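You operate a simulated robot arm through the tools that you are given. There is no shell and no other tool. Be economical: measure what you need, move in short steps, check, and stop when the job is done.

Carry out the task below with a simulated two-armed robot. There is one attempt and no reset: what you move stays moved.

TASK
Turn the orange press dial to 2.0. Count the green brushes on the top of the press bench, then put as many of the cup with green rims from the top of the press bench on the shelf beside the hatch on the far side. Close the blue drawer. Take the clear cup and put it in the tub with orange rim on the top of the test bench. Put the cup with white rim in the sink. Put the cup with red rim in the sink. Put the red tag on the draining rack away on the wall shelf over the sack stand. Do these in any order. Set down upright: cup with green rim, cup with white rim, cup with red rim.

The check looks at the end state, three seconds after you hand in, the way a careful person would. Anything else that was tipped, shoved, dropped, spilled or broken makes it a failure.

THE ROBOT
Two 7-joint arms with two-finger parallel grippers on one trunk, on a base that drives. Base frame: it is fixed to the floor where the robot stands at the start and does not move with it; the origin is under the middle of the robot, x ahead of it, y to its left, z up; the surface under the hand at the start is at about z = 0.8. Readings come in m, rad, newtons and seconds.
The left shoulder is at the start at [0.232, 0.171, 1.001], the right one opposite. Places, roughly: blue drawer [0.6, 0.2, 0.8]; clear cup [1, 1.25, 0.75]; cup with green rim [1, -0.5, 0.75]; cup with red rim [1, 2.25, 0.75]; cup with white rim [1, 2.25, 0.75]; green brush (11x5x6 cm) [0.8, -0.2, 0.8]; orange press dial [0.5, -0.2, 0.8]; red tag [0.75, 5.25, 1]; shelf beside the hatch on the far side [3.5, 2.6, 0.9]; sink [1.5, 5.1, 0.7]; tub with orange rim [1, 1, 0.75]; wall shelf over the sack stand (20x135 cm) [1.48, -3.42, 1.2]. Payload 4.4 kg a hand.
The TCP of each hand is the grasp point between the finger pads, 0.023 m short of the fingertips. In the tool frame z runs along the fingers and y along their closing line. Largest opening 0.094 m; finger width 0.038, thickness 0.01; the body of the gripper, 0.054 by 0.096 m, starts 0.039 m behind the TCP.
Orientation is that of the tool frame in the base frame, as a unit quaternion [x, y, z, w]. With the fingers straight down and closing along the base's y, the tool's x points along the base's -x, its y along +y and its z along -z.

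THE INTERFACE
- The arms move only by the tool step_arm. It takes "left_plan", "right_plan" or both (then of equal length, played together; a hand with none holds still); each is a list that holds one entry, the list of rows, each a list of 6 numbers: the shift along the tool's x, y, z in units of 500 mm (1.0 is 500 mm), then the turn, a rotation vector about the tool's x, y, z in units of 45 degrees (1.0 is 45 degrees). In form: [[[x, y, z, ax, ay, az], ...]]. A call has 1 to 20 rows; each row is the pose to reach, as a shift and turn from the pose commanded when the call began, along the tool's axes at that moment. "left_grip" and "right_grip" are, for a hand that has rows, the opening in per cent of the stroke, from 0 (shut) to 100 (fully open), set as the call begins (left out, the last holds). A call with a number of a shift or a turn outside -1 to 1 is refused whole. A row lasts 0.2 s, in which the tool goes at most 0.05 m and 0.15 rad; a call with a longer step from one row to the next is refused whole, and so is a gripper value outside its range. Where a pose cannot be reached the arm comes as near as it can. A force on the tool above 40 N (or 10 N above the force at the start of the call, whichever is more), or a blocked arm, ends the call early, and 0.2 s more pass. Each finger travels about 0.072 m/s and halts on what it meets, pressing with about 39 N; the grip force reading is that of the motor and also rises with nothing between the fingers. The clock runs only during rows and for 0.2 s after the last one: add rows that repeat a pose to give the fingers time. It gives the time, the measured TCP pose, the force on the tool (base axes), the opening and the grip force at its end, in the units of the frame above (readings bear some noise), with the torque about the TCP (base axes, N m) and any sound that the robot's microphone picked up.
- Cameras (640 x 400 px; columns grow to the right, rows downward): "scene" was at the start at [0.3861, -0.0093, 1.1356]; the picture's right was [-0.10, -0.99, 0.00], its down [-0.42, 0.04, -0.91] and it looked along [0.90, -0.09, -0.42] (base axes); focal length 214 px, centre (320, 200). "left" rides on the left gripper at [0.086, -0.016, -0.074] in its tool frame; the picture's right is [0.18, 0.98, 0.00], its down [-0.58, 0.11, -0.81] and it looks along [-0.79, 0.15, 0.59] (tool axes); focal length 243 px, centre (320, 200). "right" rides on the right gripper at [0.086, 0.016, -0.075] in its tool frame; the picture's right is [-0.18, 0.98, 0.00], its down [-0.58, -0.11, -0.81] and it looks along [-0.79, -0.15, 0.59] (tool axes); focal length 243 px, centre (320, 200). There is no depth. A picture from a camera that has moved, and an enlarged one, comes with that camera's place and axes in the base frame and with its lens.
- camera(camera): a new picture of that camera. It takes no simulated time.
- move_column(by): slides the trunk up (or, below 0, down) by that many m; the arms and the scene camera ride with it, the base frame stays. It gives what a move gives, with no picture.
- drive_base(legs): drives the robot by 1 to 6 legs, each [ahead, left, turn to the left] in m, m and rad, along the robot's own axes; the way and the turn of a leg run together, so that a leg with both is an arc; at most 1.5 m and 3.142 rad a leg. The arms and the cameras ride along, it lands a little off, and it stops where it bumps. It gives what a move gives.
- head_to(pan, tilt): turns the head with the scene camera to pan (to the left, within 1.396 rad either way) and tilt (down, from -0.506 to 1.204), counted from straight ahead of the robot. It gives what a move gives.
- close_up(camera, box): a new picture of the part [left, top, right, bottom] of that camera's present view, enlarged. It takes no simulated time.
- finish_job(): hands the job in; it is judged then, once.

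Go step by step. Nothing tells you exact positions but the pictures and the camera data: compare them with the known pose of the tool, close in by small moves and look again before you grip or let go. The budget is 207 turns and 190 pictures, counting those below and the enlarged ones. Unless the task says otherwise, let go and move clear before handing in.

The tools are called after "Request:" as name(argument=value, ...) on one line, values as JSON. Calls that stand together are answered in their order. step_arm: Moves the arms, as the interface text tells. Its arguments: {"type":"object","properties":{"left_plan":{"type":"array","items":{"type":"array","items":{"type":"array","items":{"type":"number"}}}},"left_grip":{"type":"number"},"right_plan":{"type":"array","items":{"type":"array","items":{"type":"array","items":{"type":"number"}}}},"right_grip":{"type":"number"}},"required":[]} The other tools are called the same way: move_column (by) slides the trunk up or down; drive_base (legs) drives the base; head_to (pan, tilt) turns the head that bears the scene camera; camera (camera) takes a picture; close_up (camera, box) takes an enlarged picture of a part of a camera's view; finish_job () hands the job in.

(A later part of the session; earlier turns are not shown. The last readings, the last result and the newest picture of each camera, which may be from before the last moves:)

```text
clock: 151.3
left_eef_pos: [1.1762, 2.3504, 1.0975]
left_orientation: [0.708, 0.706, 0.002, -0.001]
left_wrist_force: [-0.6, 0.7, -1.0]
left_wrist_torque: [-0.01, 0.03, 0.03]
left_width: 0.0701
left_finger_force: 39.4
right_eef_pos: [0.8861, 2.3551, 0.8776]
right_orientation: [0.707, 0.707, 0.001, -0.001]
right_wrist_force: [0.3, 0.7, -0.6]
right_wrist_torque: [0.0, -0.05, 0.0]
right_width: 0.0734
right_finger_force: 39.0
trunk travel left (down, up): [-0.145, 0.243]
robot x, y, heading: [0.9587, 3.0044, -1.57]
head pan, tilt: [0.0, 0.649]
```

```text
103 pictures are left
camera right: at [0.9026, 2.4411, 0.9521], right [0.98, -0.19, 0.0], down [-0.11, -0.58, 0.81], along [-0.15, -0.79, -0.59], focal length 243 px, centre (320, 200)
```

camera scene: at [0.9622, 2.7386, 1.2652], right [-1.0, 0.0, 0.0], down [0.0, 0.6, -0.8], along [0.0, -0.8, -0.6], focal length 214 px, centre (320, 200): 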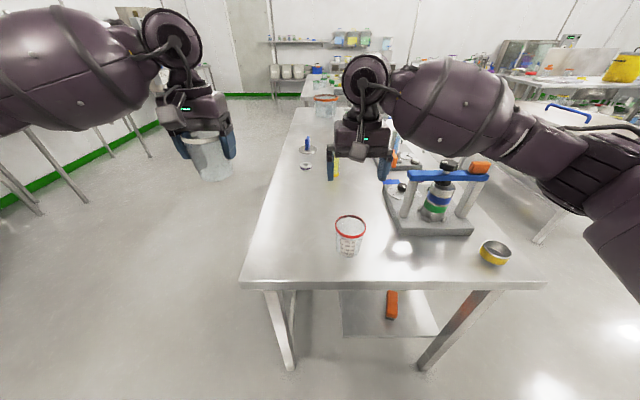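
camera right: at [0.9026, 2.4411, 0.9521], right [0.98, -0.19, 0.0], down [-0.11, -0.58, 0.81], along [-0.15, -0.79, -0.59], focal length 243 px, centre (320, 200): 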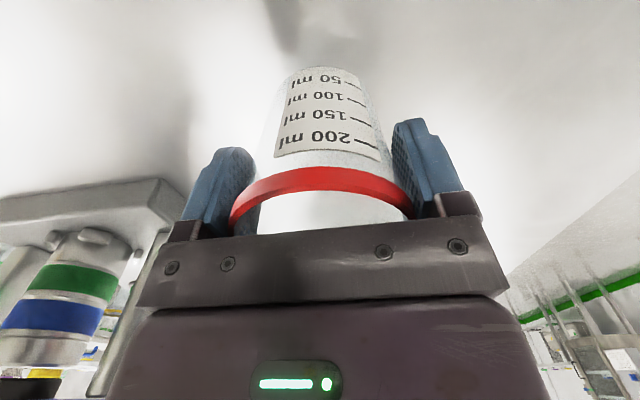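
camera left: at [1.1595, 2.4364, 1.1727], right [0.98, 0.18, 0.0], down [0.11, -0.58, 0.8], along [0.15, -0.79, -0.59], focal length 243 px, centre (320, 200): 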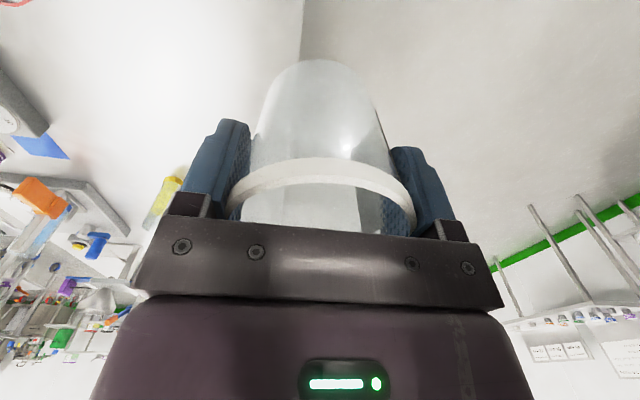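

Red cup held. Lift, back off from the bench, and look for the sink.

Request:
step_arm(right_plan=[[[0, 0, -0.03, 0, 0, 0], [0, 0, -0.07, 0, 0, 0], [0, 0, -0.12, 0, 0, 0], [0, 0, -0.18, 0, 0, 0], [0, 0, -0.24, 0, 0, 0], [0, 0, -0.3, 0, 0, 0], [0, -0.04, -0.36, 0, 0, 0], [0, -0.1, -0.42, 0, 0, 0], [0, -0.16, -0.44, 0, 0, 0], [0, -0.2, -0.44, 0, 0, 0], [0, -0.2, -0.44, 0, 0, 0]]])

Request:
drive_base(legs=[[-0.5, 0, 0], [0, 0, 1.571], [0, 0, 1.571]])

Request:
head_to(pan=-0.2, tilt=0.4)

Request:
camera(camera="scene")

Request:
camera(camera="right")

Request:
camera(camera="left")

```text
clock: 153.7
left_eef_pos: [1.1763, 2.3511, 1.0966]
left_orientation: [0.707, 0.707, 0.003, -0.001]
left_wrist_force: [0.0, 0.6, 0.1]
left_wrist_torque: [-0.05, -0.01, -0.01]
left_width: 0.0701
left_finger_force: 38.3
right_eef_pos: [0.7868, 2.3537, 1.0981]
right_orientation: [0.707, 0.708, 0.001, -0.001]
right_wrist_force: [-0.7, 0.5, -0.6]
right_wrist_torque: [0.0, -0.03, -0.01]
right_width: 0.0731
right_finger_force: 39.3
trunk travel left (down, up): [-0.145, 0.243]
robot x, y, heading: [0.9622, 3.0063, -1.57]
head pan, tilt: [0.0, 0.649]
```

```text
clock: 164.3
left_eef_pos: [0.7451, 4.1715, 1.0965]
left_orientation: [-0.707, 0.707, 0.0, -0.002]
left_wrist_force: [-0.1, -0.2, -0.3]
left_wrist_torque: [0.03, -0.01, -0.03]
left_width: 0.0705
left_finger_force: 38.1
right_eef_pos: [1.1343, 4.1697, 1.0978]
right_orientation: [-0.706, 0.708, -0.001, -0.001]
right_wrist_force: [-0.2, 0.5, 0.0]
right_wrist_torque: [0.0, -0.01, -0.03]
right_width: 0.0731
right_finger_force: 39.1
trunk travel left (down, up): [-0.145, 0.243]
robot x, y, heading: [0.9595, 3.5114, 1.57]
head pan, tilt: [0.0, 0.649]
```

```text
clock: 165.1
left_eef_pos: [0.7441, 4.1712, 1.0964]
left_orientation: [-0.707, 0.708, 0.0, -0.001]
left_wrist_force: [0.3, -1.0, -0.6]
left_wrist_torque: [0.04, 0.01, -0.01]
left_width: 0.0705
left_finger_force: 38.8
right_eef_pos: [1.134, 4.1688, 1.0966]
right_orientation: [0.707, -0.707, 0.001, 0.0]
right_wrist_force: [0.4, 0.0, -0.4]
right_wrist_torque: [0.01, 0.02, 0.0]
right_width: 0.0728
right_finger_force: 39.1
trunk travel left (down, up): [-0.145, 0.243]
robot x, y, heading: [0.9604, 3.5165, 1.572]
head pan, tilt: [-0.201, 0.4]
```

```text
102 pictures are left
camera scene: at [0.9797, 3.7882, 1.2874], right [0.98, -0.2, 0.0], down [-0.08, -0.38, -0.92], along [0.18, 0.9, -0.39], focal length 214 px, centre (320, 200)
```

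scene: 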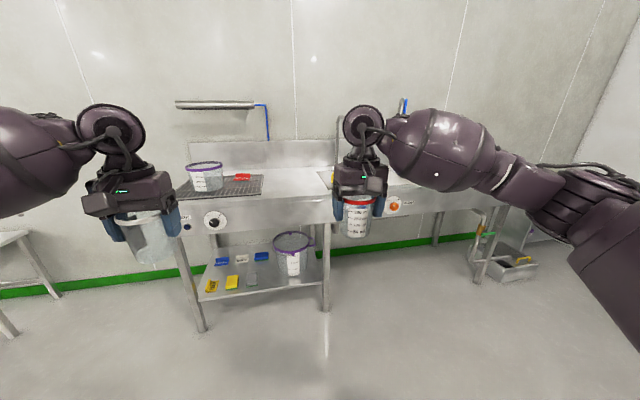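

```text
101 pictures are left
camera right: at [1.1179, 4.0822, 1.1721], right [-0.98, 0.18, 0.0], down [0.11, 0.58, 0.81], along [0.15, 0.79, -0.59], focal length 243 px, centre (320, 200)
```

right: 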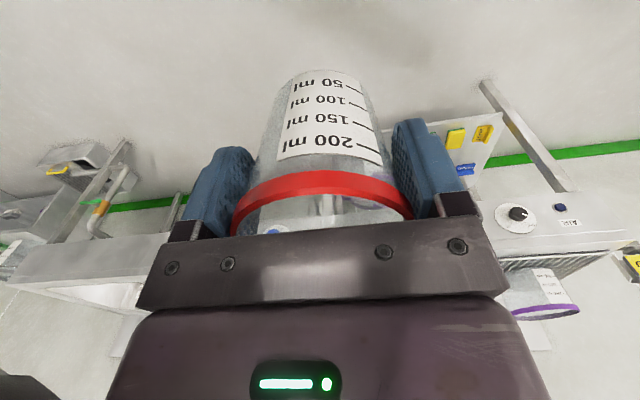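

```text
100 pictures are left
camera left: at [0.7602, 4.0853, 1.1721], right [-0.98, -0.18, 0.0], down [-0.11, 0.58, 0.8], along [-0.15, 0.79, -0.59], focal length 243 px, centre (320, 200)
```

left: 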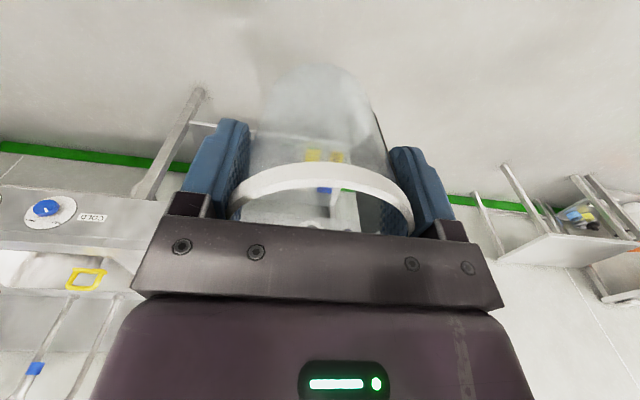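

I see the draining rack with the red tag at left and the sink right of it. Drive in front of the sink and look into it.

Request:
drive_base(legs=[[0.3, -0.54, 0]])

Request:
head_to(pan=0.0, tilt=0.6)

Request:
camera(camera="scene")

```text
clock: 170.4
left_eef_pos: [1.2978, 4.4686, 1.0977]
left_orientation: [-0.702, 0.712, -0.001, -0.002]
left_wrist_force: [-0.5, 0.3, 0.3]
left_wrist_torque: [0.02, 0.04, 0.02]
left_width: 0.07
left_finger_force: 38.9
right_eef_pos: [1.6881, 4.4611, 1.0985]
right_orientation: [-0.703, 0.711, -0.001, -0.001]
right_wrist_force: [-0.7, 0.3, 0.2]
right_wrist_torque: [0.01, 0.01, -0.01]
right_width: 0.0726
right_finger_force: 39.0
trunk travel left (down, up): [-0.145, 0.243]
robot x, y, heading: [1.506, 3.8045, 1.566]
head pan, tilt: [-0.201, 0.4]
```

```text
clock: 171.1
left_eef_pos: [1.2986, 4.4693, 1.0985]
left_orientation: [-0.703, 0.711, -0.001, -0.002]
left_wrist_force: [0.2, 0.0, -0.2]
left_wrist_torque: [0.01, 0.01, -0.02]
left_width: 0.0703
left_finger_force: 39.4
right_eef_pos: [1.6891, 4.4605, 1.098]
right_orientation: [-0.703, 0.711, -0.001, -0.001]
right_wrist_force: [0.4, 0.4, 0.5]
right_wrist_torque: [0.01, 0.0, 0.0]
right_width: 0.0726
right_finger_force: 39.5
trunk travel left (down, up): [-0.145, 0.243]
robot x, y, heading: [1.5059, 3.8096, 1.561]
head pan, tilt: [0.0, 0.6]
```

```text
99 pictures are left
camera scene: at [1.5113, 4.0799, 1.2693], right [1.0, -0.01, 0.0], down [-0.01, -0.56, -0.83], along [0.01, 0.83, -0.56], focal length 214 px, centre (320, 200)
```

scene: 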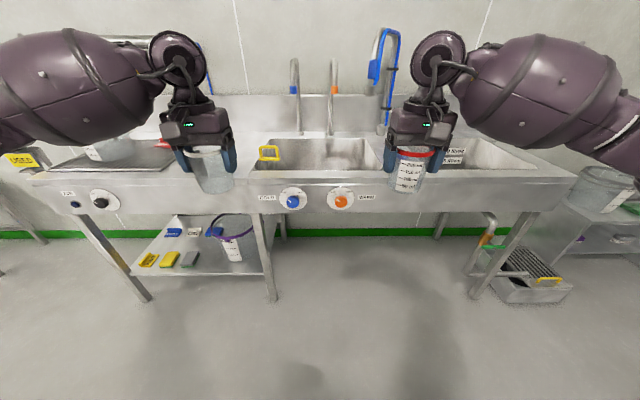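

Request:
drive_base(legs=[[0.3, 0, 0.01]])

Request:
head_to(pan=0.0, tilt=0.75)

Request:
camera(camera="scene")

```text
clock: 173.2
left_eef_pos: [1.2915, 4.7677, 1.0966]
left_orientation: [-0.706, 0.708, 0.0, -0.003]
left_wrist_force: [0.0, -0.8, -0.8]
left_wrist_torque: [0.0, 0.02, -0.03]
left_width: 0.0699
left_finger_force: 38.5
right_eef_pos: [1.6841, 4.764, 1.098]
right_orientation: [-0.707, 0.708, 0.0, -0.001]
right_wrist_force: [0.8, 0.4, -0.2]
right_wrist_torque: [-0.02, -0.01, 0.02]
right_width: 0.0727
right_finger_force: 39.2
trunk travel left (down, up): [-0.145, 0.243]
robot x, y, heading: [1.5066, 4.1086, 1.568]
head pan, tilt: [0.0, 0.6]
```

```text
clock: 173.9
left_eef_pos: [1.2929, 4.768, 1.0965]
left_orientation: [-0.706, 0.709, -0.001, -0.002]
left_wrist_force: [0.3, -0.5, -1.0]
left_wrist_torque: [-0.04, 0.01, 0.01]
left_width: 0.0701
left_finger_force: 38.7
right_eef_pos: [1.6833, 4.7655, 1.0969]
right_orientation: [-0.706, 0.708, -0.001, 0.0]
right_wrist_force: [-0.3, 0.1, -0.7]
right_wrist_torque: [-0.03, 0.02, 0.03]
right_width: 0.0728
right_finger_force: 38.8
trunk travel left (down, up): [-0.145, 0.243]
robot x, y, heading: [1.5087, 4.1067, 1.571]
head pan, tilt: [0.0, 0.75]
```

```text
98 pictures are left
camera scene: at [1.5099, 4.3762, 1.2564], right [1.0, 0.0, 0.0], down [0.0, -0.68, -0.73], along [0.0, 0.73, -0.68], focal length 214 px, centre (320, 200)
```

scene: 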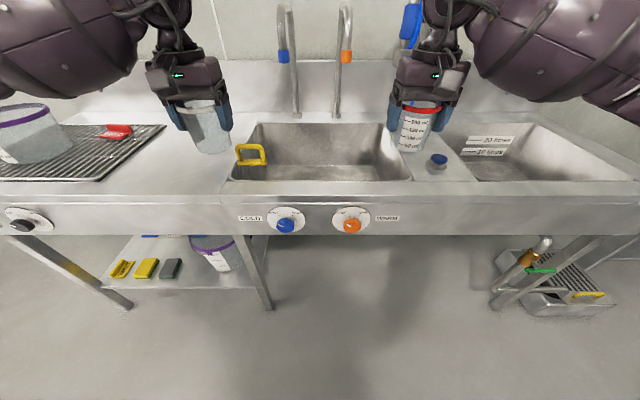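

The left basin (x 1.25–1.75, y 4.84–5.19) with taps is the sink. Move the left hand with the white cup over [1.40, 4.95].

Request:
step_arm(left_plan=[[[-0.07, -0.04, 0, 0, 0, 0], [-0.14, -0.08, 0, 0, 0, 0], [-0.21, -0.12, 0, 0, 0, 0], [-0.28, -0.16, 0, 0, 0, 0], [-0.35, -0.2, 0, 0, 0, 0], [-0.38, -0.216, 0, 0, 0, 0], [-0.38, -0.216, 0, 0, 0, 0]]])

Request:
camera(camera="left")

Request:
camera(camera="scene")

Request:
camera(camera="right")

```text
clock: 175.5
left_eef_pos: [1.4019, 4.96, 1.0956]
left_orientation: [-0.706, 0.708, 0.0, -0.002]
left_wrist_force: [-1.7, -0.1, -0.9]
left_wrist_torque: [0.0, 0.0, 0.04]
left_width: 0.0701
left_finger_force: 39.7
right_eef_pos: [1.6828, 4.7639, 1.0971]
right_orientation: [-0.706, 0.708, 0.0, -0.001]
right_wrist_force: [-0.9, -0.2, -0.6]
right_wrist_torque: [0.02, 0.02, 0.01]
right_width: 0.073
right_finger_force: 39.0
trunk travel left (down, up): [-0.145, 0.243]
robot x, y, heading: [1.5068, 4.107, 1.569]
head pan, tilt: [0.0, 0.75]
```

```text
97 pictures are left
camera left: at [1.4179, 4.8734, 1.1703], right [-0.98, -0.18, 0.0], down [-0.11, 0.58, 0.8], along [-0.15, 0.79, -0.59], focal length 243 px, centre (320, 200)
```

left: 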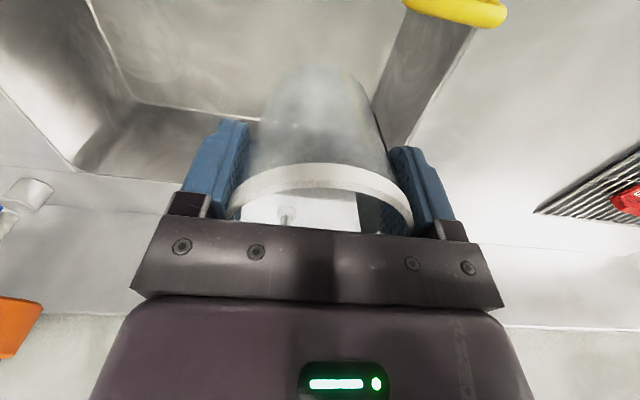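

```text
96 pictures are left
camera scene: at [1.5098, 4.3762, 1.2563], right [1.0, 0.0, 0.0], down [0.0, -0.68, -0.73], along [0.0, 0.73, -0.68], focal length 214 px, centre (320, 200)
```

scene: 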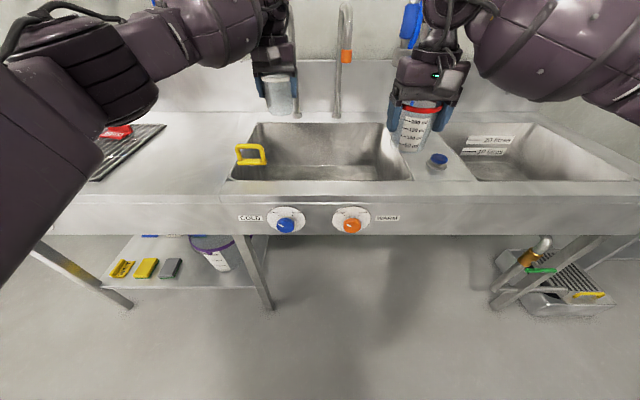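

```text
95 pictures are left
camera right: at [1.6668, 4.6779, 1.1722], right [-0.98, 0.19, 0.0], down [0.11, 0.58, 0.81], along [0.15, 0.79, -0.59], focal length 243 px, centre (320, 200)
```

right: 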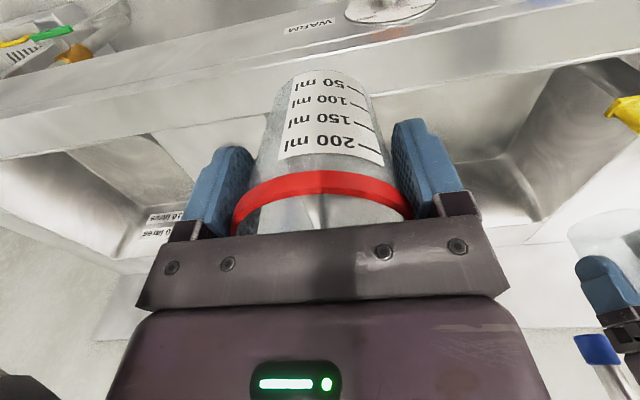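

The basin floor is at z≈0.70. The hand's camera block would meet the front wall, so I turn the left hand 90° (camera toward the basin's middle) before lowering.

Request:
step_arm(left_plan=[[[0.02, 0.064, 0, 0, 0, -0.17], [0.02, 0.064, 0, 0, 0, -0.34], [0.02, 0.064, 0, 0, 0, -0.51], [0.02, 0.064, 0, 0, 0, -0.68], [0.02, 0.064, 0, 0, 0, -0.85], [0.02, 0.064, 0, 0, 0, -1.0], [0.02, 0.064, 0, 0, 0, -1.0]]])

Request:
step_arm(left_plan=[[[0, 0, 0, 0, 0, -0.17], [0, 0, 0, 0, 0, -0.34], [0, 0, 0, 0, 0, -0.51], [0, 0, 0, 0, 0, -0.68], [0, 0, 0, 0, 0, -0.85], [0, 0, 0, 0, 0, -1.0], [0, 0, 0, 0, 0, -1.0]]])

Request:
camera(camera="left")

Request:
camera(camera="scene")

```text
clock: 177.1
left_eef_pos: [1.3698, 4.9473, 1.0961]
left_orientation: [0.924, -0.383, 0.0, 0.002]
left_wrist_force: [-1.1, 0.4, -0.5]
left_wrist_torque: [0.02, 0.03, 0.01]
left_width: 0.0698
left_finger_force: 39.2
right_eef_pos: [1.6831, 4.7632, 1.0989]
right_orientation: [-0.707, 0.708, 0.0, 0.0]
right_wrist_force: [0.3, 0.4, -0.4]
right_wrist_torque: [0.01, -0.03, -0.02]
right_width: 0.0729
right_finger_force: 39.2
trunk travel left (down, up): [-0.145, 0.243]
robot x, y, heading: [1.5071, 4.1137, 1.571]
head pan, tilt: [0.0, 0.75]
```

```text
clock: 178.7
left_eef_pos: [1.3696, 4.9489, 1.0975]
left_orientation: [1.0, -0.001, -0.001, 0.001]
left_wrist_force: [-0.5, 0.1, -1.9]
left_wrist_torque: [0.02, -0.03, -0.02]
left_width: 0.07
left_finger_force: 38.8
right_eef_pos: [1.6839, 4.7655, 1.0985]
right_orientation: [-0.706, 0.708, -0.001, -0.001]
right_wrist_force: [-0.4, 0.2, -0.1]
right_wrist_torque: [-0.04, 0.0, -0.01]
right_width: 0.0724
right_finger_force: 38.7
trunk travel left (down, up): [-0.145, 0.243]
robot x, y, heading: [1.5083, 4.1134, 1.575]
head pan, tilt: [0.0, 0.75]
```

```text
94 pictures are left
camera left: at [1.4561, 4.9637, 1.1711], right [0.18, -0.98, 0.0], down [-0.58, -0.1, 0.81], along [-0.79, -0.15, -0.59], focal length 243 px, centre (320, 200)
```

left: 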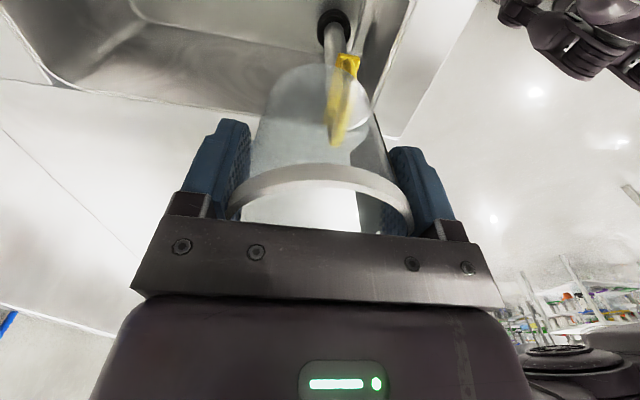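

```text
93 pictures are left
camera scene: at [1.5099, 4.3762, 1.2563], right [1.0, 0.0, 0.0], down [0.0, -0.68, -0.73], along [0.0, 0.73, -0.68], focal length 214 px, centre (320, 200)
```

scene: 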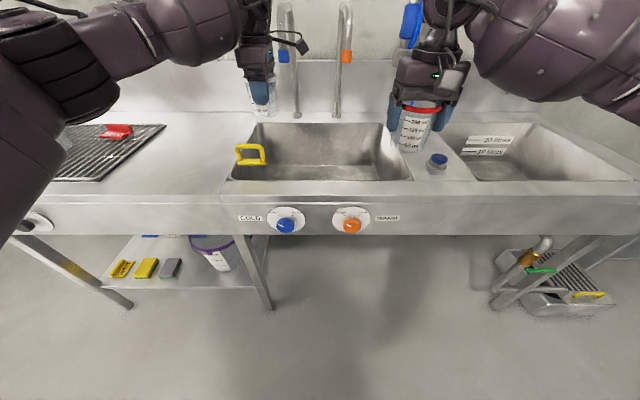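

A drain stick with a yellow handle stands near [1.30, 4.91]; I shift the cup to x=1.46 and lower most of the way.

Request:
step_arm(left_plan=[[[0.06, 0, 0, 0, 0, 0], [0.12, 0, 0, 0, 0, 0], [0.18, 0, 0, 0, 0, 0], [0.18, 0, 0.08, 0, 0, 0], [0.18, 0, 0.16, 0, 0, 0], [0.18, 0, 0.24, 0, 0, 0], [0.18, 0, 0.32, 0, 0, 0], [0.18, 0, 0.4, 0, 0, 0], [0.18, 0, 0.48, 0, 0, 0], [0.18, 0, 0.54, 0, 0, 0], [0.18, 0, 0.6, 0, 0, 0], [0.18, 0, 0.6, 0, 0, 0]]])

Request:
camera(camera="left")

Request:
camera(camera="scene")

```text
clock: 181.3
left_eef_pos: [1.4589, 4.9462, 0.7979]
left_orientation: [1.0, -0.002, -0.001, 0.002]
left_wrist_force: [-0.7, 0.4, -0.3]
left_wrist_torque: [-0.01, 0.0, -0.04]
left_width: 0.07
left_finger_force: 38.7
right_eef_pos: [1.6845, 4.7645, 1.0974]
right_orientation: [-0.706, 0.708, 0.001, 0.001]
right_wrist_force: [0.1, -0.9, -0.9]
right_wrist_torque: [-0.03, -0.02, -0.04]
right_width: 0.0725
right_finger_force: 39.1
trunk travel left (down, up): [-0.145, 0.243]
robot x, y, heading: [1.507, 4.1109, 1.574]
head pan, tilt: [0.0, 0.75]
```

```text
92 pictures are left
camera left: at [1.5456, 4.9616, 0.872], right [0.18, -0.98, 0.0], down [-0.58, -0.1, 0.81], along [-0.79, -0.15, -0.59], focal length 243 px, centre (320, 200)
```

left: 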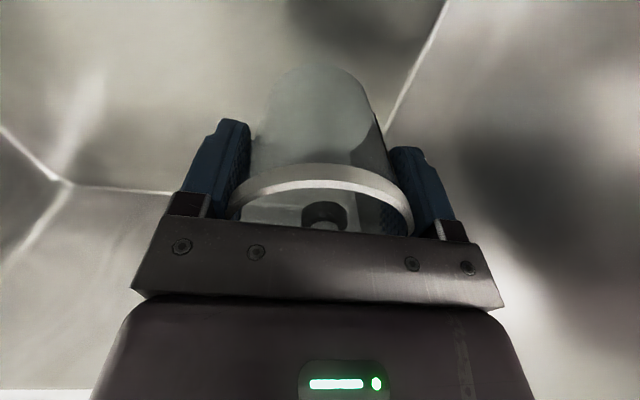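

```text
91 pictures are left
camera scene: at [1.5098, 4.3756, 1.2566], right [1.0, 0.0, 0.0], down [0.0, -0.68, -0.73], along [0.0, 0.73, -0.68], focal length 214 px, centre (320, 200)
```

scene: 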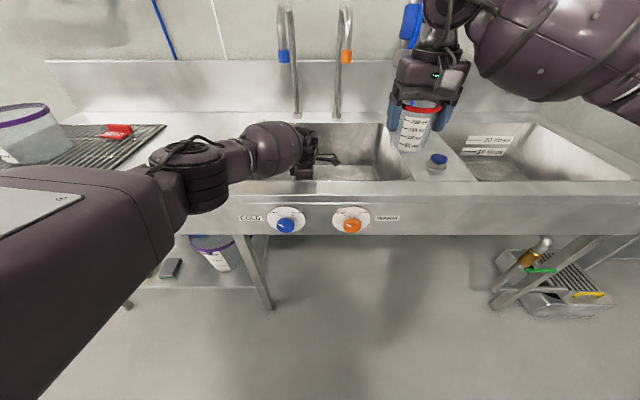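

Request:
step_arm(left_plan=[[[0, 0, 0.01, 0, 0, 0], [0, 0, 0.02, 0, 0, 0], [0, 0, 0.03, 0, 0, 0], [0, 0, 0.04, 0, 0, 0], [0, 0, 0.044, 0, 0, 0], [0, 0, 0.048, 0, 0, 0], [0, 0, 0.052, 0, 0, 0], [0, 0, 0.056, 0, 0, 0]]])

Request:
camera(camera="left")

```text
clock: 183.1
left_eef_pos: [1.4608, 4.9464, 0.7694]
left_orientation: [1.0, -0.002, -0.001, 0.001]
left_wrist_force: [0.2, -1.2, -0.3]
left_wrist_torque: [0.01, 0.02, -0.06]
left_width: 0.0701
left_finger_force: 38.9
right_eef_pos: [1.6837, 4.7642, 1.0976]
right_orientation: [-0.707, 0.707, -0.002, 0.0]
right_wrist_force: [0.0, 0.6, -0.8]
right_wrist_torque: [0.04, -0.02, -0.01]
right_width: 0.0726
right_finger_force: 39.4
trunk travel left (down, up): [-0.145, 0.243]
robot x, y, heading: [1.5064, 4.1098, 1.569]
head pan, tilt: [0.0, 0.75]
```

```text
90 pictures are left
camera left: at [1.5467, 4.9624, 0.8425], right [0.18, -0.98, 0.0], down [-0.58, -0.1, 0.81], along [-0.79, -0.15, -0.59], focal length 243 px, centre (320, 200)
```

left: 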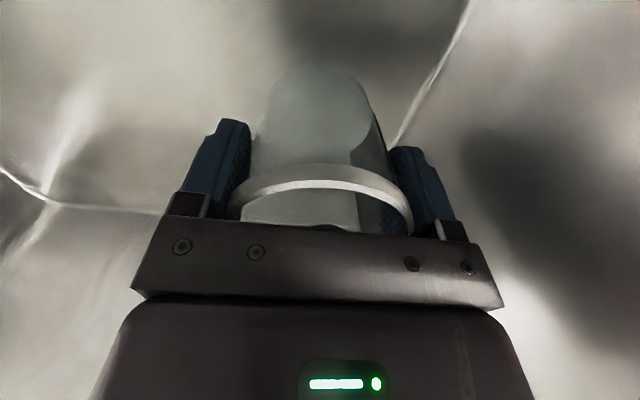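

Request:
step_arm(left_plan=[[[0, 0, 0.006, 0, 0, 0], [0, 0, 0.012, 0, 0, 0], [0, 0, 0.018, 0, 0, 0], [0, 0, 0.024, 0, 0, 0], [0, 0, 0.03, 0, 0, 0], [0, 0, 0.036, 0, 0, 0]]])

Request:
camera(camera="left")

```text
clock: 184.5
left_eef_pos: [1.4579, 4.9435, 0.7489]
left_orientation: [1.0, -0.003, -0.001, 0.002]
left_wrist_force: [-0.2, 0.6, -0.8]
left_wrist_torque: [0.01, 0.01, -0.01]
left_width: 0.0703
left_finger_force: 38.8
right_eef_pos: [1.6842, 4.7641, 1.0979]
right_orientation: [-0.706, 0.708, 0.0, -0.002]
right_wrist_force: [0.0, 0.4, -0.8]
right_wrist_torque: [0.02, 0.03, 0.02]
right_width: 0.0726
right_finger_force: 39.0
trunk travel left (down, up): [-0.145, 0.243]
robot x, y, heading: [1.5023, 4.1087, 1.571]
head pan, tilt: [0.0, 0.75]
```

```text
89 pictures are left
camera left: at [1.5454, 4.9597, 0.8242], right [0.18, -0.98, 0.0], down [-0.58, -0.1, 0.81], along [-0.79, -0.15, -0.59], focal length 243 px, centre (320, 200)
```

left: 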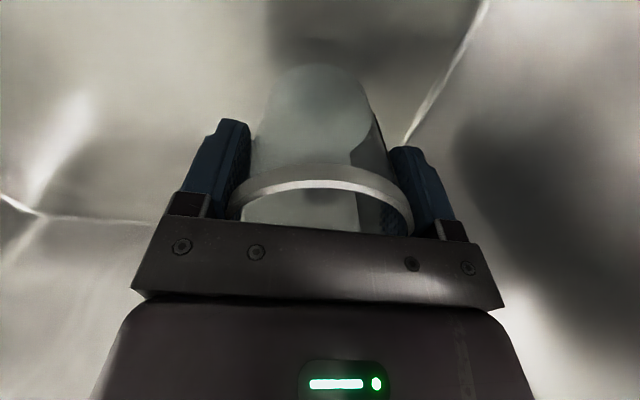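

Request:
step_arm(left_plan=[[[0, 0, 0.006, 0, 0, 0], [0, 0, 0.012, 0, 0, 0], [0, 0, 0.018, 0, 0, 0], [0, 0, 0.024, 0, 0, 0], [0, 0, 0.03, 0, 0, 0], [0, 0, 0.036, 0, 0, 0]]])

Request:
camera(camera="left")

Request:
camera(camera="scene")

```text
clock: 185.9
left_eef_pos: [1.454, 4.9411, 0.7445]
left_orientation: [1.0, 0.0, -0.001, -0.005]
left_wrist_force: [-0.7, -0.3, -0.4]
left_wrist_torque: [0.01, -0.01, -0.02]
left_width: 0.0701
left_finger_force: 38.7
left hand out of reach, approached as far as the arm can: row 1, 2, 3, 4, 5, 6
right_eef_pos: [1.6822, 4.7633, 1.1019]
right_orientation: [-0.707, 0.708, 0.001, 0.001]
right_wrist_force: [-1.1, 0.1, 0.4]
right_wrist_torque: [0.01, -0.01, -0.01]
right_width: 0.0725
right_finger_force: 39.3
trunk travel left (down, up): [-0.145, 0.243]
robot x, y, heading: [1.51, 4.115, 1.568]
head pan, tilt: [0.0, 0.75]
```

```text
88 pictures are left
camera left: at [1.5408, 4.9571, 0.8195], right [0.18, -0.98, -0.01], down [-0.58, -0.12, 0.81], along [-0.79, -0.14, -0.59], focal length 243 px, centre (320, 200)
```

left: 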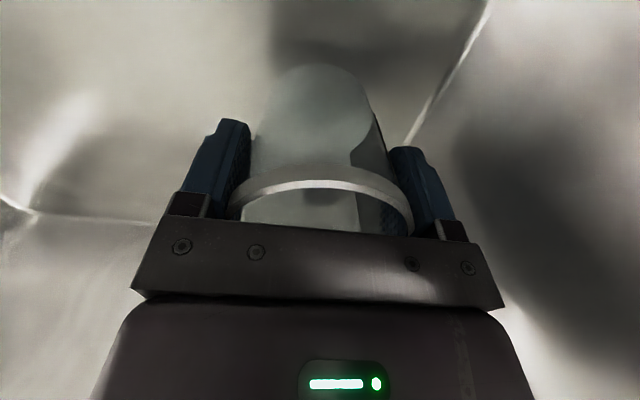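

```text
87 pictures are left
camera scene: at [1.5093, 4.3739, 1.258], right [1.0, 0.0, 0.0], down [0.0, -0.68, -0.73], along [0.0, 0.73, -0.68], focal length 214 px, centre (320, 200)
```

scene: 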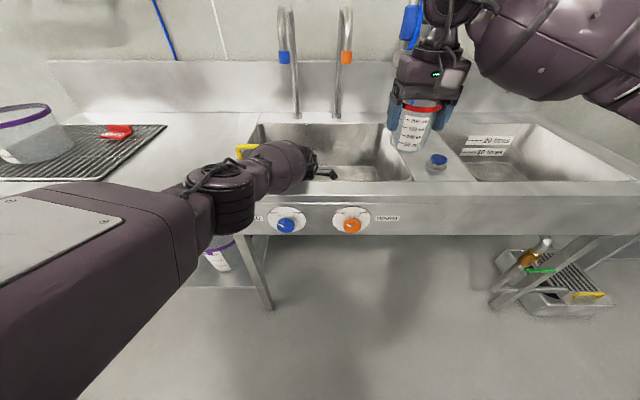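

The arm is at its limit just above the floor, with the elbow close to the counter. I raise the hand, raise the trunk, and then come down again more steeply.

Request:
step_arm(left_plan=[[[0, 0, -0.04, 0, 0, 0], [0, 0, -0.1, 0, 0, 0], [0, 0, -0.16, 0, 0, 0], [0, 0, -0.24, 0, 0, 0], [0, 0, -0.32, 0, 0, 0], [0, 0, -0.32, 0, 0, 0]]])

Request:
move_column(by=0.12)

Request:
drive_base(legs=[[0.06, 0, 0]])

Request:
camera(camera="scene")

```text
clock: 187.3
left_eef_pos: [1.4583, 4.9382, 0.8944]
left_orientation: [1.0, -0.001, -0.001, 0.002]
left_wrist_force: [-0.7, 0.9, -0.5]
left_wrist_torque: [-0.03, 0.02, 0.0]
left_width: 0.07
left_finger_force: 39.1
right_eef_pos: [1.6839, 4.764, 1.0956]
right_orientation: [-0.706, 0.708, -0.001, 0.0]
right_wrist_force: [0.3, 0.9, 0.4]
right_wrist_torque: [-0.01, -0.02, -0.03]
right_width: 0.0725
right_finger_force: 38.9
trunk travel left (down, up): [-0.145, 0.243]
robot x, y, heading: [1.5083, 4.1106, 1.569]
head pan, tilt: [0.0, 0.75]
```

```text
clock: 188.8
left_eef_pos: [1.4575, 4.9243, 1.1503]
left_orientation: [0.996, -0.002, -0.001, -0.089]
left_wrist_force: [0.7, 1.2, -0.7]
left_wrist_torque: [-0.02, -0.01, -0.01]
left_width: 0.0701
left_finger_force: 38.9
right_eef_pos: [1.6835, 4.7656, 1.2149]
right_orientation: [-0.707, 0.708, -0.002, -0.001]
right_wrist_force: [0.6, 0.7, 0.3]
right_wrist_torque: [-0.07, -0.02, -0.01]
right_width: 0.0724
right_finger_force: 38.9
trunk travel left (down, up): [-0.265, 0.123]
robot x, y, heading: [1.5058, 4.1089, 1.573]
head pan, tilt: [0.0, 0.75]
```

```text
clock: 189.8
left_eef_pos: [1.4575, 4.9838, 1.1514]
left_orientation: [0.996, -0.001, -0.001, -0.089]
left_wrist_force: [-0.1, 0.0, -0.6]
left_wrist_torque: [-0.01, 0.01, 0.02]
left_width: 0.0698
left_finger_force: 39.4
right_eef_pos: [1.6831, 4.8242, 1.2175]
right_orientation: [-0.706, 0.708, -0.002, -0.001]
right_wrist_force: [0.6, 0.5, -0.6]
right_wrist_torque: [-0.01, -0.02, 0.01]
right_width: 0.0725
right_finger_force: 38.6
trunk travel left (down, up): [-0.265, 0.123]
robot x, y, heading: [1.5066, 4.1694, 1.568]
head pan, tilt: [0.0, 0.75]
```

```text
86 pictures are left
camera scene: at [1.5099, 4.3351, 1.3886], right [1.0, 0.0, 0.0], down [0.0, -0.68, -0.73], along [0.0, 0.73, -0.68], focal length 214 px, centre (320, 200)
```

scene: 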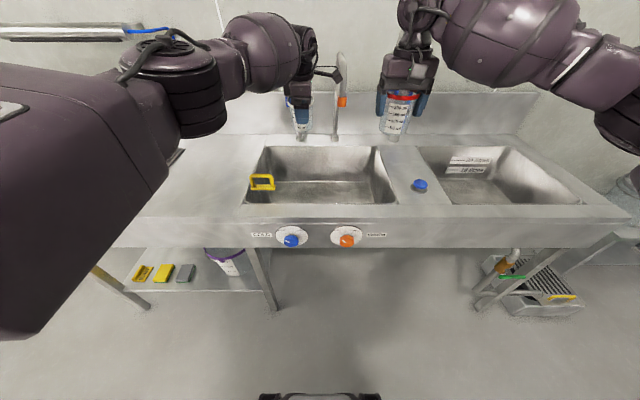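

Request:
step_arm(left_plan=[[[0, 0.07, 0, 0, 0, 0], [0.005, 0.148, 0.03, -0.08, 0, 0], [0.005, 0.148, 0.09, -0.16, 0, 0], [0.005, 0.148, 0.16, -0.227, 0, 0], [0.005, 0.148, 0.24, -0.227, 0, 0], [0.005, 0.148, 0.31, -0.227, 0, 0], [0.005, 0.148, 0.38, -0.227, 0, 0], [0.005, 0.148, 0.38, -0.227, 0, 0]]])

Request:
camera(camera="scene")

Request:
camera(camera="left")

```text
clock: 191.6
left_eef_pos: [1.4579, 4.9386, 0.9542]
left_orientation: [1.0, 0.0, -0.001, -0.001]
left_wrist_force: [-0.2, -0.2, 0.0]
left_wrist_torque: [0.01, -0.01, -0.01]
left_width: 0.07
left_finger_force: 39.7
left hand out of reach, approached as far as the arm can: row 7, 8
right_eef_pos: [1.6833, 4.8234, 1.2192]
right_orientation: [-0.706, 0.708, 0.0, -0.001]
right_wrist_force: [-0.2, 0.1, -0.7]
right_wrist_torque: [-0.01, -0.02, -0.02]
right_width: 0.0724
right_finger_force: 38.7
trunk travel left (down, up): [-0.265, 0.123]
robot x, y, heading: [1.508, 4.1676, 1.574]
head pan, tilt: [0.0, 0.75]
```

```text
85 pictures are left
camera scene: at [1.5094, 4.3332, 1.389], right [1.0, 0.0, 0.0], down [0.0, -0.68, -0.73], along [0.0, 0.73, -0.68], focal length 214 px, centre (320, 200)
```

scene: 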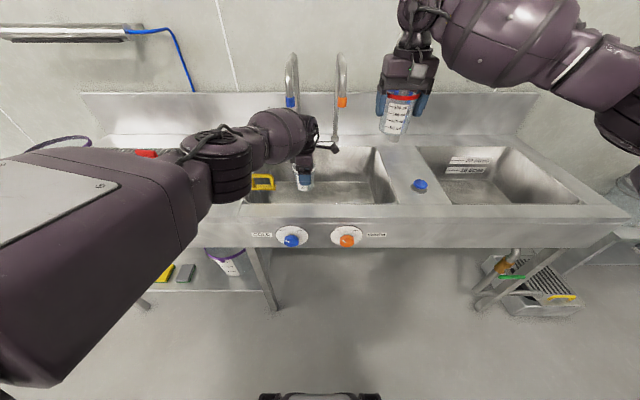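

```text
84 pictures are left
camera left: at [1.5437, 4.955, 1.0275], right [0.18, -0.98, 0.0], down [-0.58, -0.11, 0.81], along [-0.79, -0.15, -0.59], focal length 243 px, centre (320, 200)
```

left: 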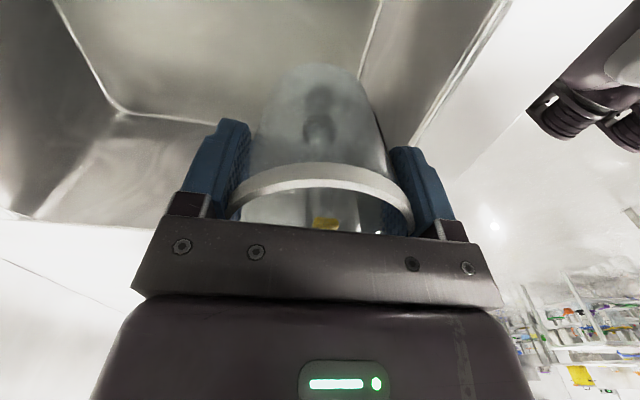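

Raising the trunk also shifts the shoulders back, so I'll raise and retract the hands, drive closer and lower then.

Request:
step_arm(left_plan=[[[0, 0, -0.08, 0, 0, 0], [0, 0, -0.16, 0, 0, 0], [0, 0, -0.24, 0, 0, 0], [0, 0.08, -0.28, 0, 0, 0], [0, 0.16, -0.28, 0, 0, 0], [0, 0.24, -0.28, 0, 0, 0], [0, 0.32, -0.28, 0, 0, 0], [0, 0.38, -0.28, 0, 0, 0], [0, 0.38, -0.28, 0, 0, 0]]], right_plan=[[[0.04, 0, 0, 0, 0, 0], [0.08, 0, 0, 0, 0, 0], [0.12, 0, 0, 0, 0, 0], [0.16, 0, 0, 0, 0, 0], [0.2, 0, 0, 0, 0, 0], [0.24, 0, 0, 0, 0, 0], [0.28, 0, 0, 0, 0, 0], [0.3, 0, 0, 0, 0, 0], [0.3, 0, 0, 0, 0, 0]]])

Request:
drive_base(legs=[[0.2, 0, 0]])

Request:
step_arm(left_plan=[[[0, 0, 0.08, 0, 0, 0], [0, 0, 0.16, 0, 0, 0], [0, 0, 0.24, 0, 0, 0], [0, 0, 0.32, 0, 0, 0], [0, 0, 0.4, 0, 0, 0], [0, 0, 0.48, 0, 0, 0], [0, 0, 0.56, 0, 0, 0], [0, 0, 0.56, 0, 0, 0]]])

Request:
camera(camera="scene")

Request:
camera(camera="left")

```text
clock: 193.6
left_eef_pos: [1.4587, 4.7522, 1.0911]
left_orientation: [1.0, -0.001, -0.001, -0.001]
left_wrist_force: [0.2, 0.4, -1.2]
left_wrist_torque: [-0.02, -0.02, 0.01]
left_width: 0.0702
left_finger_force: 39.0
right_eef_pos: [1.6818, 4.6739, 1.2171]
right_orientation: [-0.706, 0.708, -0.001, -0.001]
right_wrist_force: [0.1, -0.1, -0.3]
right_wrist_torque: [-0.03, -0.05, -0.01]
right_width: 0.0723
right_finger_force: 39.4
trunk travel left (down, up): [-0.265, 0.123]
robot x, y, heading: [1.5073, 4.1697, 1.572]
head pan, tilt: [0.0, 0.75]
```

```text
clock: 195.2
left_eef_pos: [1.4542, 4.9531, 1.0918]
left_orientation: [1.0, 0.0, -0.001, -0.002]
left_wrist_force: [0.0, 1.1, -0.9]
left_wrist_torque: [0.02, 0.02, 0.01]
left_width: 0.0699
left_finger_force: 39.0
right_eef_pos: [1.6807, 4.8772, 1.2179]
right_orientation: [0.708, -0.707, 0.001, 0.0]
right_wrist_force: [-0.5, 0.4, -0.5]
right_wrist_torque: [0.0, 0.03, -0.01]
right_width: 0.0719
right_finger_force: 39.0
trunk travel left (down, up): [-0.265, 0.123]
robot x, y, heading: [1.5082, 4.3706, 1.572]
head pan, tilt: [0.0, 0.75]
```

```text
clock: 197.0
left_eef_pos: [1.4544, 4.9531, 0.8119]
left_orientation: [1.0, 0.0, -0.001, -0.001]
left_wrist_force: [0.4, 0.3, 0.2]
left_wrist_torque: [-0.03, -0.01, 0.02]
left_width: 0.0705
left_finger_force: 39.0
right_eef_pos: [1.6806, 4.8754, 1.2196]
right_orientation: [0.708, -0.707, 0.0, 0.0]
right_wrist_force: [-0.4, -0.1, -0.5]
right_wrist_torque: [-0.01, -0.02, 0.0]
right_width: 0.0724
right_finger_force: 38.8
trunk travel left (down, up): [-0.265, 0.123]
robot x, y, heading: [1.5082, 4.37, 1.574]
head pan, tilt: [0.0, 0.75]
```

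```text
83 pictures are left
camera scene: at [1.5088, 4.535, 1.3889], right [1.0, 0.0, 0.0], down [0.0, -0.68, -0.73], along [0.0, 0.73, -0.68], focal length 214 px, centre (320, 200)
```

scene: 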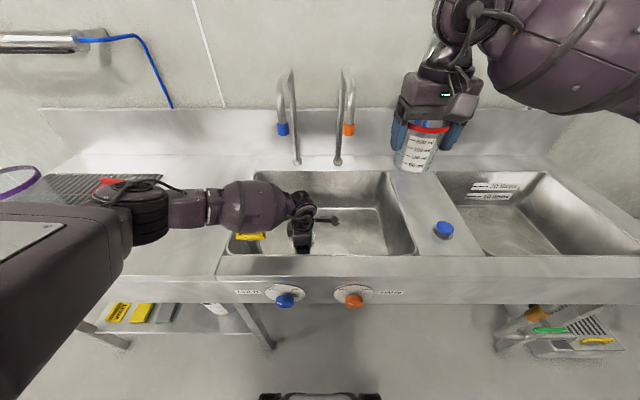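

```text
82 pictures are left
camera left: at [1.5409, 4.9686, 0.8866], right [0.18, -0.98, 0.0], down [-0.58, -0.11, 0.81], along [-0.79, -0.15, -0.59], focal length 243 px, centre (320, 200)
```

left: 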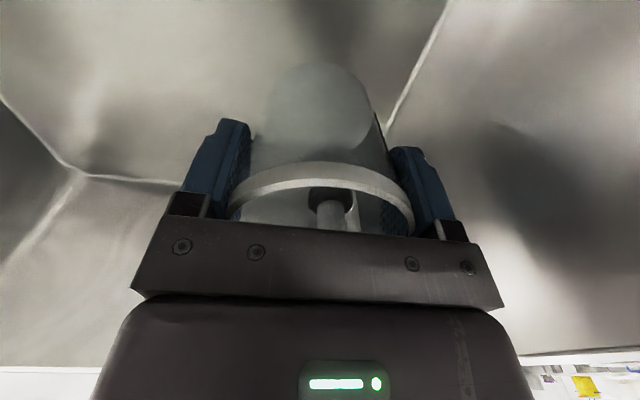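

The forearm now runs low over the counter; with the trunk fully up and the base close, the arm will come down steeply instead. I raise the hand, raise the trunk, and move in a little.

Request:
step_arm(left_plan=[[[0, 0, -0.08, 0, 0, 0], [0, 0, -0.16, 0, 0, 0], [0, 0, -0.24, 0, 0, 0], [0, 0, -0.32, 0, 0, 0], [0, 0, -0.4, 0, 0, 0], [0, 0.04, -0.48, 0, 0, 0], [0, 0.1, -0.54, 0, 0, 0], [0, 0.1, -0.54, 0, 0, 0]]])

Request:
move_column(by=0.12)

Request:
drive_base(legs=[[0.05, 0, 0]])

Request:
camera(camera="scene")

```text
clock: 198.8
left_eef_pos: [1.4534, 4.9033, 1.0806]
left_orientation: [1.0, 0.001, -0.001, 0.0]
left_wrist_force: [-0.3, 0.7, -0.6]
left_wrist_torque: [-0.07, -0.01, 0.02]
left_width: 0.0701
left_finger_force: 38.6
right_eef_pos: [1.6804, 4.8761, 1.2176]
right_orientation: [0.708, -0.706, 0.0, -0.001]
right_wrist_force: [0.1, 0.1, -1.0]
right_wrist_torque: [-0.04, 0.04, 0.02]
right_width: 0.072
right_finger_force: 39.1
trunk travel left (down, up): [-0.265, 0.123]
robot x, y, heading: [1.5081, 4.3667, 1.572]
head pan, tilt: [0.0, 0.75]
```

```text
clock: 200.3
left_eef_pos: [1.4561, 4.9029, 1.2009]
left_orientation: [1.0, -0.001, -0.001, -0.002]
left_wrist_force: [0.3, 0.0, -1.0]
left_wrist_torque: [0.0, -0.03, 0.01]
left_width: 0.0699
left_finger_force: 38.7
right_eef_pos: [1.6796, 4.8766, 1.3382]
right_orientation: [0.707, -0.707, 0.0, 0.001]
right_wrist_force: [-0.7, -0.3, -0.4]
right_wrist_torque: [0.0, 0.0, 0.03]
right_width: 0.0717
right_finger_force: 39.1
trunk travel left (down, up): [-0.385, 0.003]
robot x, y, heading: [1.5081, 4.3714, 1.574]
head pan, tilt: [0.0, 0.75]
```

```text
clock: 201.2
left_eef_pos: [1.4555, 4.9533, 1.2001]
left_orientation: [1.0, 0.0, -0.001, 0.0]
left_wrist_force: [-0.4, 0.7, -0.8]
left_wrist_torque: [0.02, 0.01, -0.02]
left_width: 0.0699
left_finger_force: 39.2
right_eef_pos: [1.6794, 4.9271, 1.3364]
right_orientation: [0.707, -0.707, 0.0, 0.0]
right_wrist_force: [-0.4, 1.1, -1.5]
right_wrist_torque: [-0.04, -0.02, -0.02]
right_width: 0.072
right_finger_force: 38.7
trunk travel left (down, up): [-0.385, 0.003]
robot x, y, heading: [1.5067, 4.4224, 1.572]
head pan, tilt: [0.0, 0.75]
```

```text
81 pictures are left
camera scene: at [1.5089, 4.5629, 1.5108], right [1.0, 0.0, 0.0], down [0.0, -0.68, -0.73], along [0.0, 0.73, -0.68], focal length 214 px, centre (320, 200)
```

scene: 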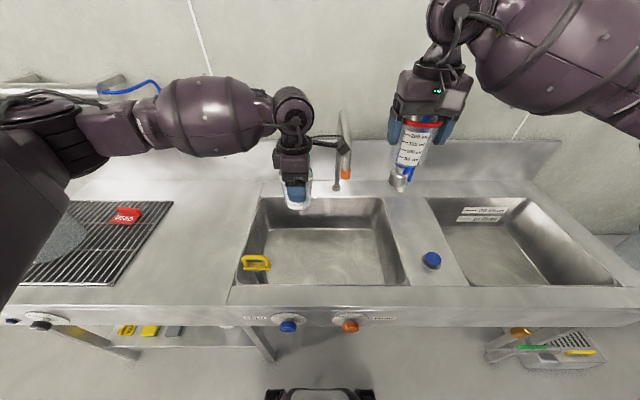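

Request:
step_arm(left_plan=[[[0, 0, 0.09, 0, 0, 0], [0, 0, 0.18, 0, 0, 0], [0, 0, 0.27, 0, 0, 0], [0, 0, 0.36, 0, 0, 0], [0, 0, 0.45, 0, 0, 0], [0, 0, 0.54, 0, 0, 0], [0, 0, 0.62, 0, 0, 0], [0, 0, 0.7, 0, 0, 0], [0, 0, 0.78, 0, 0, 0], [0, 0, 0.78, 0, 0, 0]]])

Request:
camera(camera="scene")

```text
clock: 203.4
left_eef_pos: [1.4539, 4.9525, 0.8104]
left_orientation: [1.0, 0.0, -0.001, -0.001]
left_wrist_force: [0.8, 0.5, -0.7]
left_wrist_torque: [-0.01, -0.03, 0.04]
left_width: 0.0701
left_finger_force: 39.3
right_eef_pos: [1.6801, 4.9248, 1.3377]
right_orientation: [0.708, -0.706, -0.001, -0.001]
right_wrist_force: [-0.4, 0.0, -0.3]
right_wrist_torque: [-0.02, -0.01, -0.03]
right_width: 0.0719
right_finger_force: 38.7
trunk travel left (down, up): [-0.385, 0.003]
robot x, y, heading: [1.5071, 4.4235, 1.577]
head pan, tilt: [0.0, 0.75]
```

```text
80 pictures are left
camera scene: at [1.5086, 4.5606, 1.5111], right [1.0, 0.0, 0.0], down [0.0, -0.68, -0.73], along [0.0, 0.73, -0.68], focal length 214 px, centre (320, 200)
```

scene: 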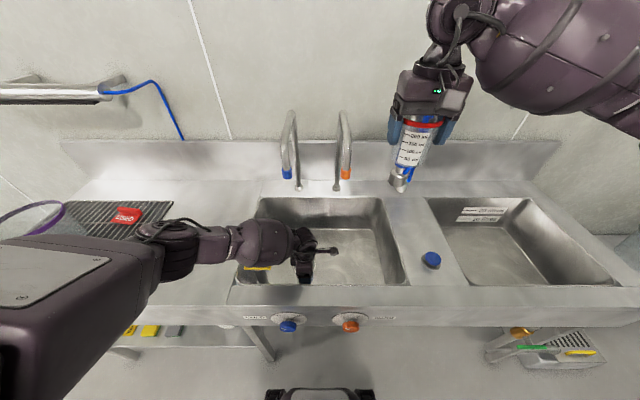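

The elbow still sags low. Backing the base off a little will straighten the arm and lift the elbow; I raise, back off 0.12 and come down again.

Request:
step_arm(left_plan=[[[0, 0, -0.09, 0, 0, 0], [0, 0, -0.18, 0, 0, 0], [0, 0, -0.27, 0, 0, 0], [0, 0, -0.36, 0, 0, 0], [0, 0, -0.45, 0, 0, 0], [0, 0, -0.5, 0, 0, 0]]])

Request:
drive_base(legs=[[-0.12, 0, 0]])

Request:
step_arm(left_plan=[[[0, -0.08, 0, 0, 0, 0], [0, -0.16, 0, 0, 0, 0], [0, -0.24, 0, 0, 0, 0], [0, -0.24, 0.09, 0, 0, 0], [0, -0.24, 0.18, 0, 0, 0], [0, -0.24, 0.27, 0, 0, 0], [0, -0.24, 0.36, 0, 0, 0], [0, -0.24, 0.45, 0, 0, 0], [0, -0.24, 0.5, 0, 0, 0], [0, -0.24, 0.5, 0, 0, 0]]])

Request:
camera(camera="scene")

```text
clock: 204.8
left_eef_pos: [1.4555, 4.9529, 1.0626]
left_orientation: [1.0, 0.0, 0.0, 0.0]
left_wrist_force: [0.3, 0.9, -0.9]
left_wrist_torque: [0.0, 0.0, 0.03]
left_width: 0.0701
left_finger_force: 39.4
right_eef_pos: [1.6806, 4.9257, 1.3397]
right_orientation: [0.708, -0.706, 0.0, 0.0]
right_wrist_force: [0.3, 0.1, -0.1]
right_wrist_torque: [-0.02, 0.03, 0.02]
right_width: 0.072
right_finger_force: 39.7
trunk travel left (down, up): [-0.385, 0.003]
robot x, y, heading: [1.5059, 4.4197, 1.572]
head pan, tilt: [0.0, 0.75]
```

```text
clock: 206.0
left_eef_pos: [1.4557, 4.8324, 1.063]
left_orientation: [1.0, 0.001, -0.001, -0.001]
left_wrist_force: [0.3, -0.2, -0.6]
left_wrist_torque: [0.05, 0.04, -0.02]
left_width: 0.07
left_finger_force: 39.2
right_eef_pos: [1.6796, 4.8049, 1.3382]
right_orientation: [0.708, -0.707, -0.001, 0.0]
right_wrist_force: [0.9, -0.3, -0.7]
right_wrist_torque: [0.02, -0.02, 0.01]
right_width: 0.0718
right_finger_force: 39.0
trunk travel left (down, up): [-0.385, 0.003]
robot x, y, heading: [1.5092, 4.3008, 1.578]
head pan, tilt: [0.0, 0.75]
```

```text
clock: 208.2
left_eef_pos: [1.4506, 4.9419, 0.8266]
left_orientation: [1.0, 0.0, -0.001, 0.0]
left_wrist_force: [0.2, -0.2, 0.6]
left_wrist_torque: [0.02, 0.05, 0.0]
left_width: 0.0702
left_finger_force: 39.3
left hand out of reach, approached as far as the arm can: row 8, 9, 10
right_eef_pos: [1.682, 4.8057, 1.3373]
right_orientation: [0.708, -0.706, 0.0, 0.0]
right_wrist_force: [-1.0, 0.0, -0.5]
right_wrist_torque: [0.01, -0.01, 0.0]
right_width: 0.0716
right_finger_force: 39.4
trunk travel left (down, up): [-0.385, 0.003]
robot x, y, heading: [1.5086, 4.2996, 1.575]
head pan, tilt: [0.0, 0.75]
```

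```text
79 pictures are left
camera scene: at [1.5106, 4.441, 1.5111], right [1.0, 0.0, 0.0], down [0.0, -0.68, -0.73], along [0.0, 0.73, -0.68], focal length 214 px, centre (320, 200)
```

scene: 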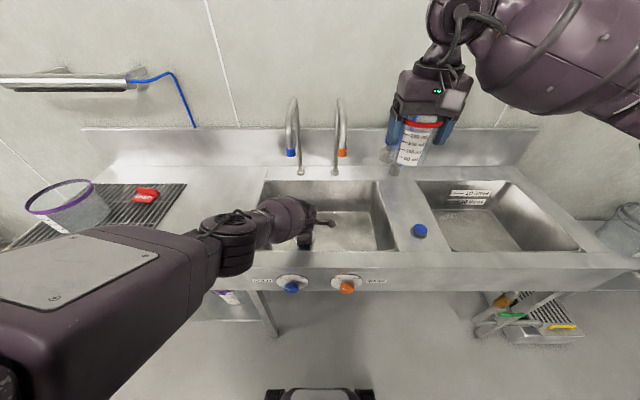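

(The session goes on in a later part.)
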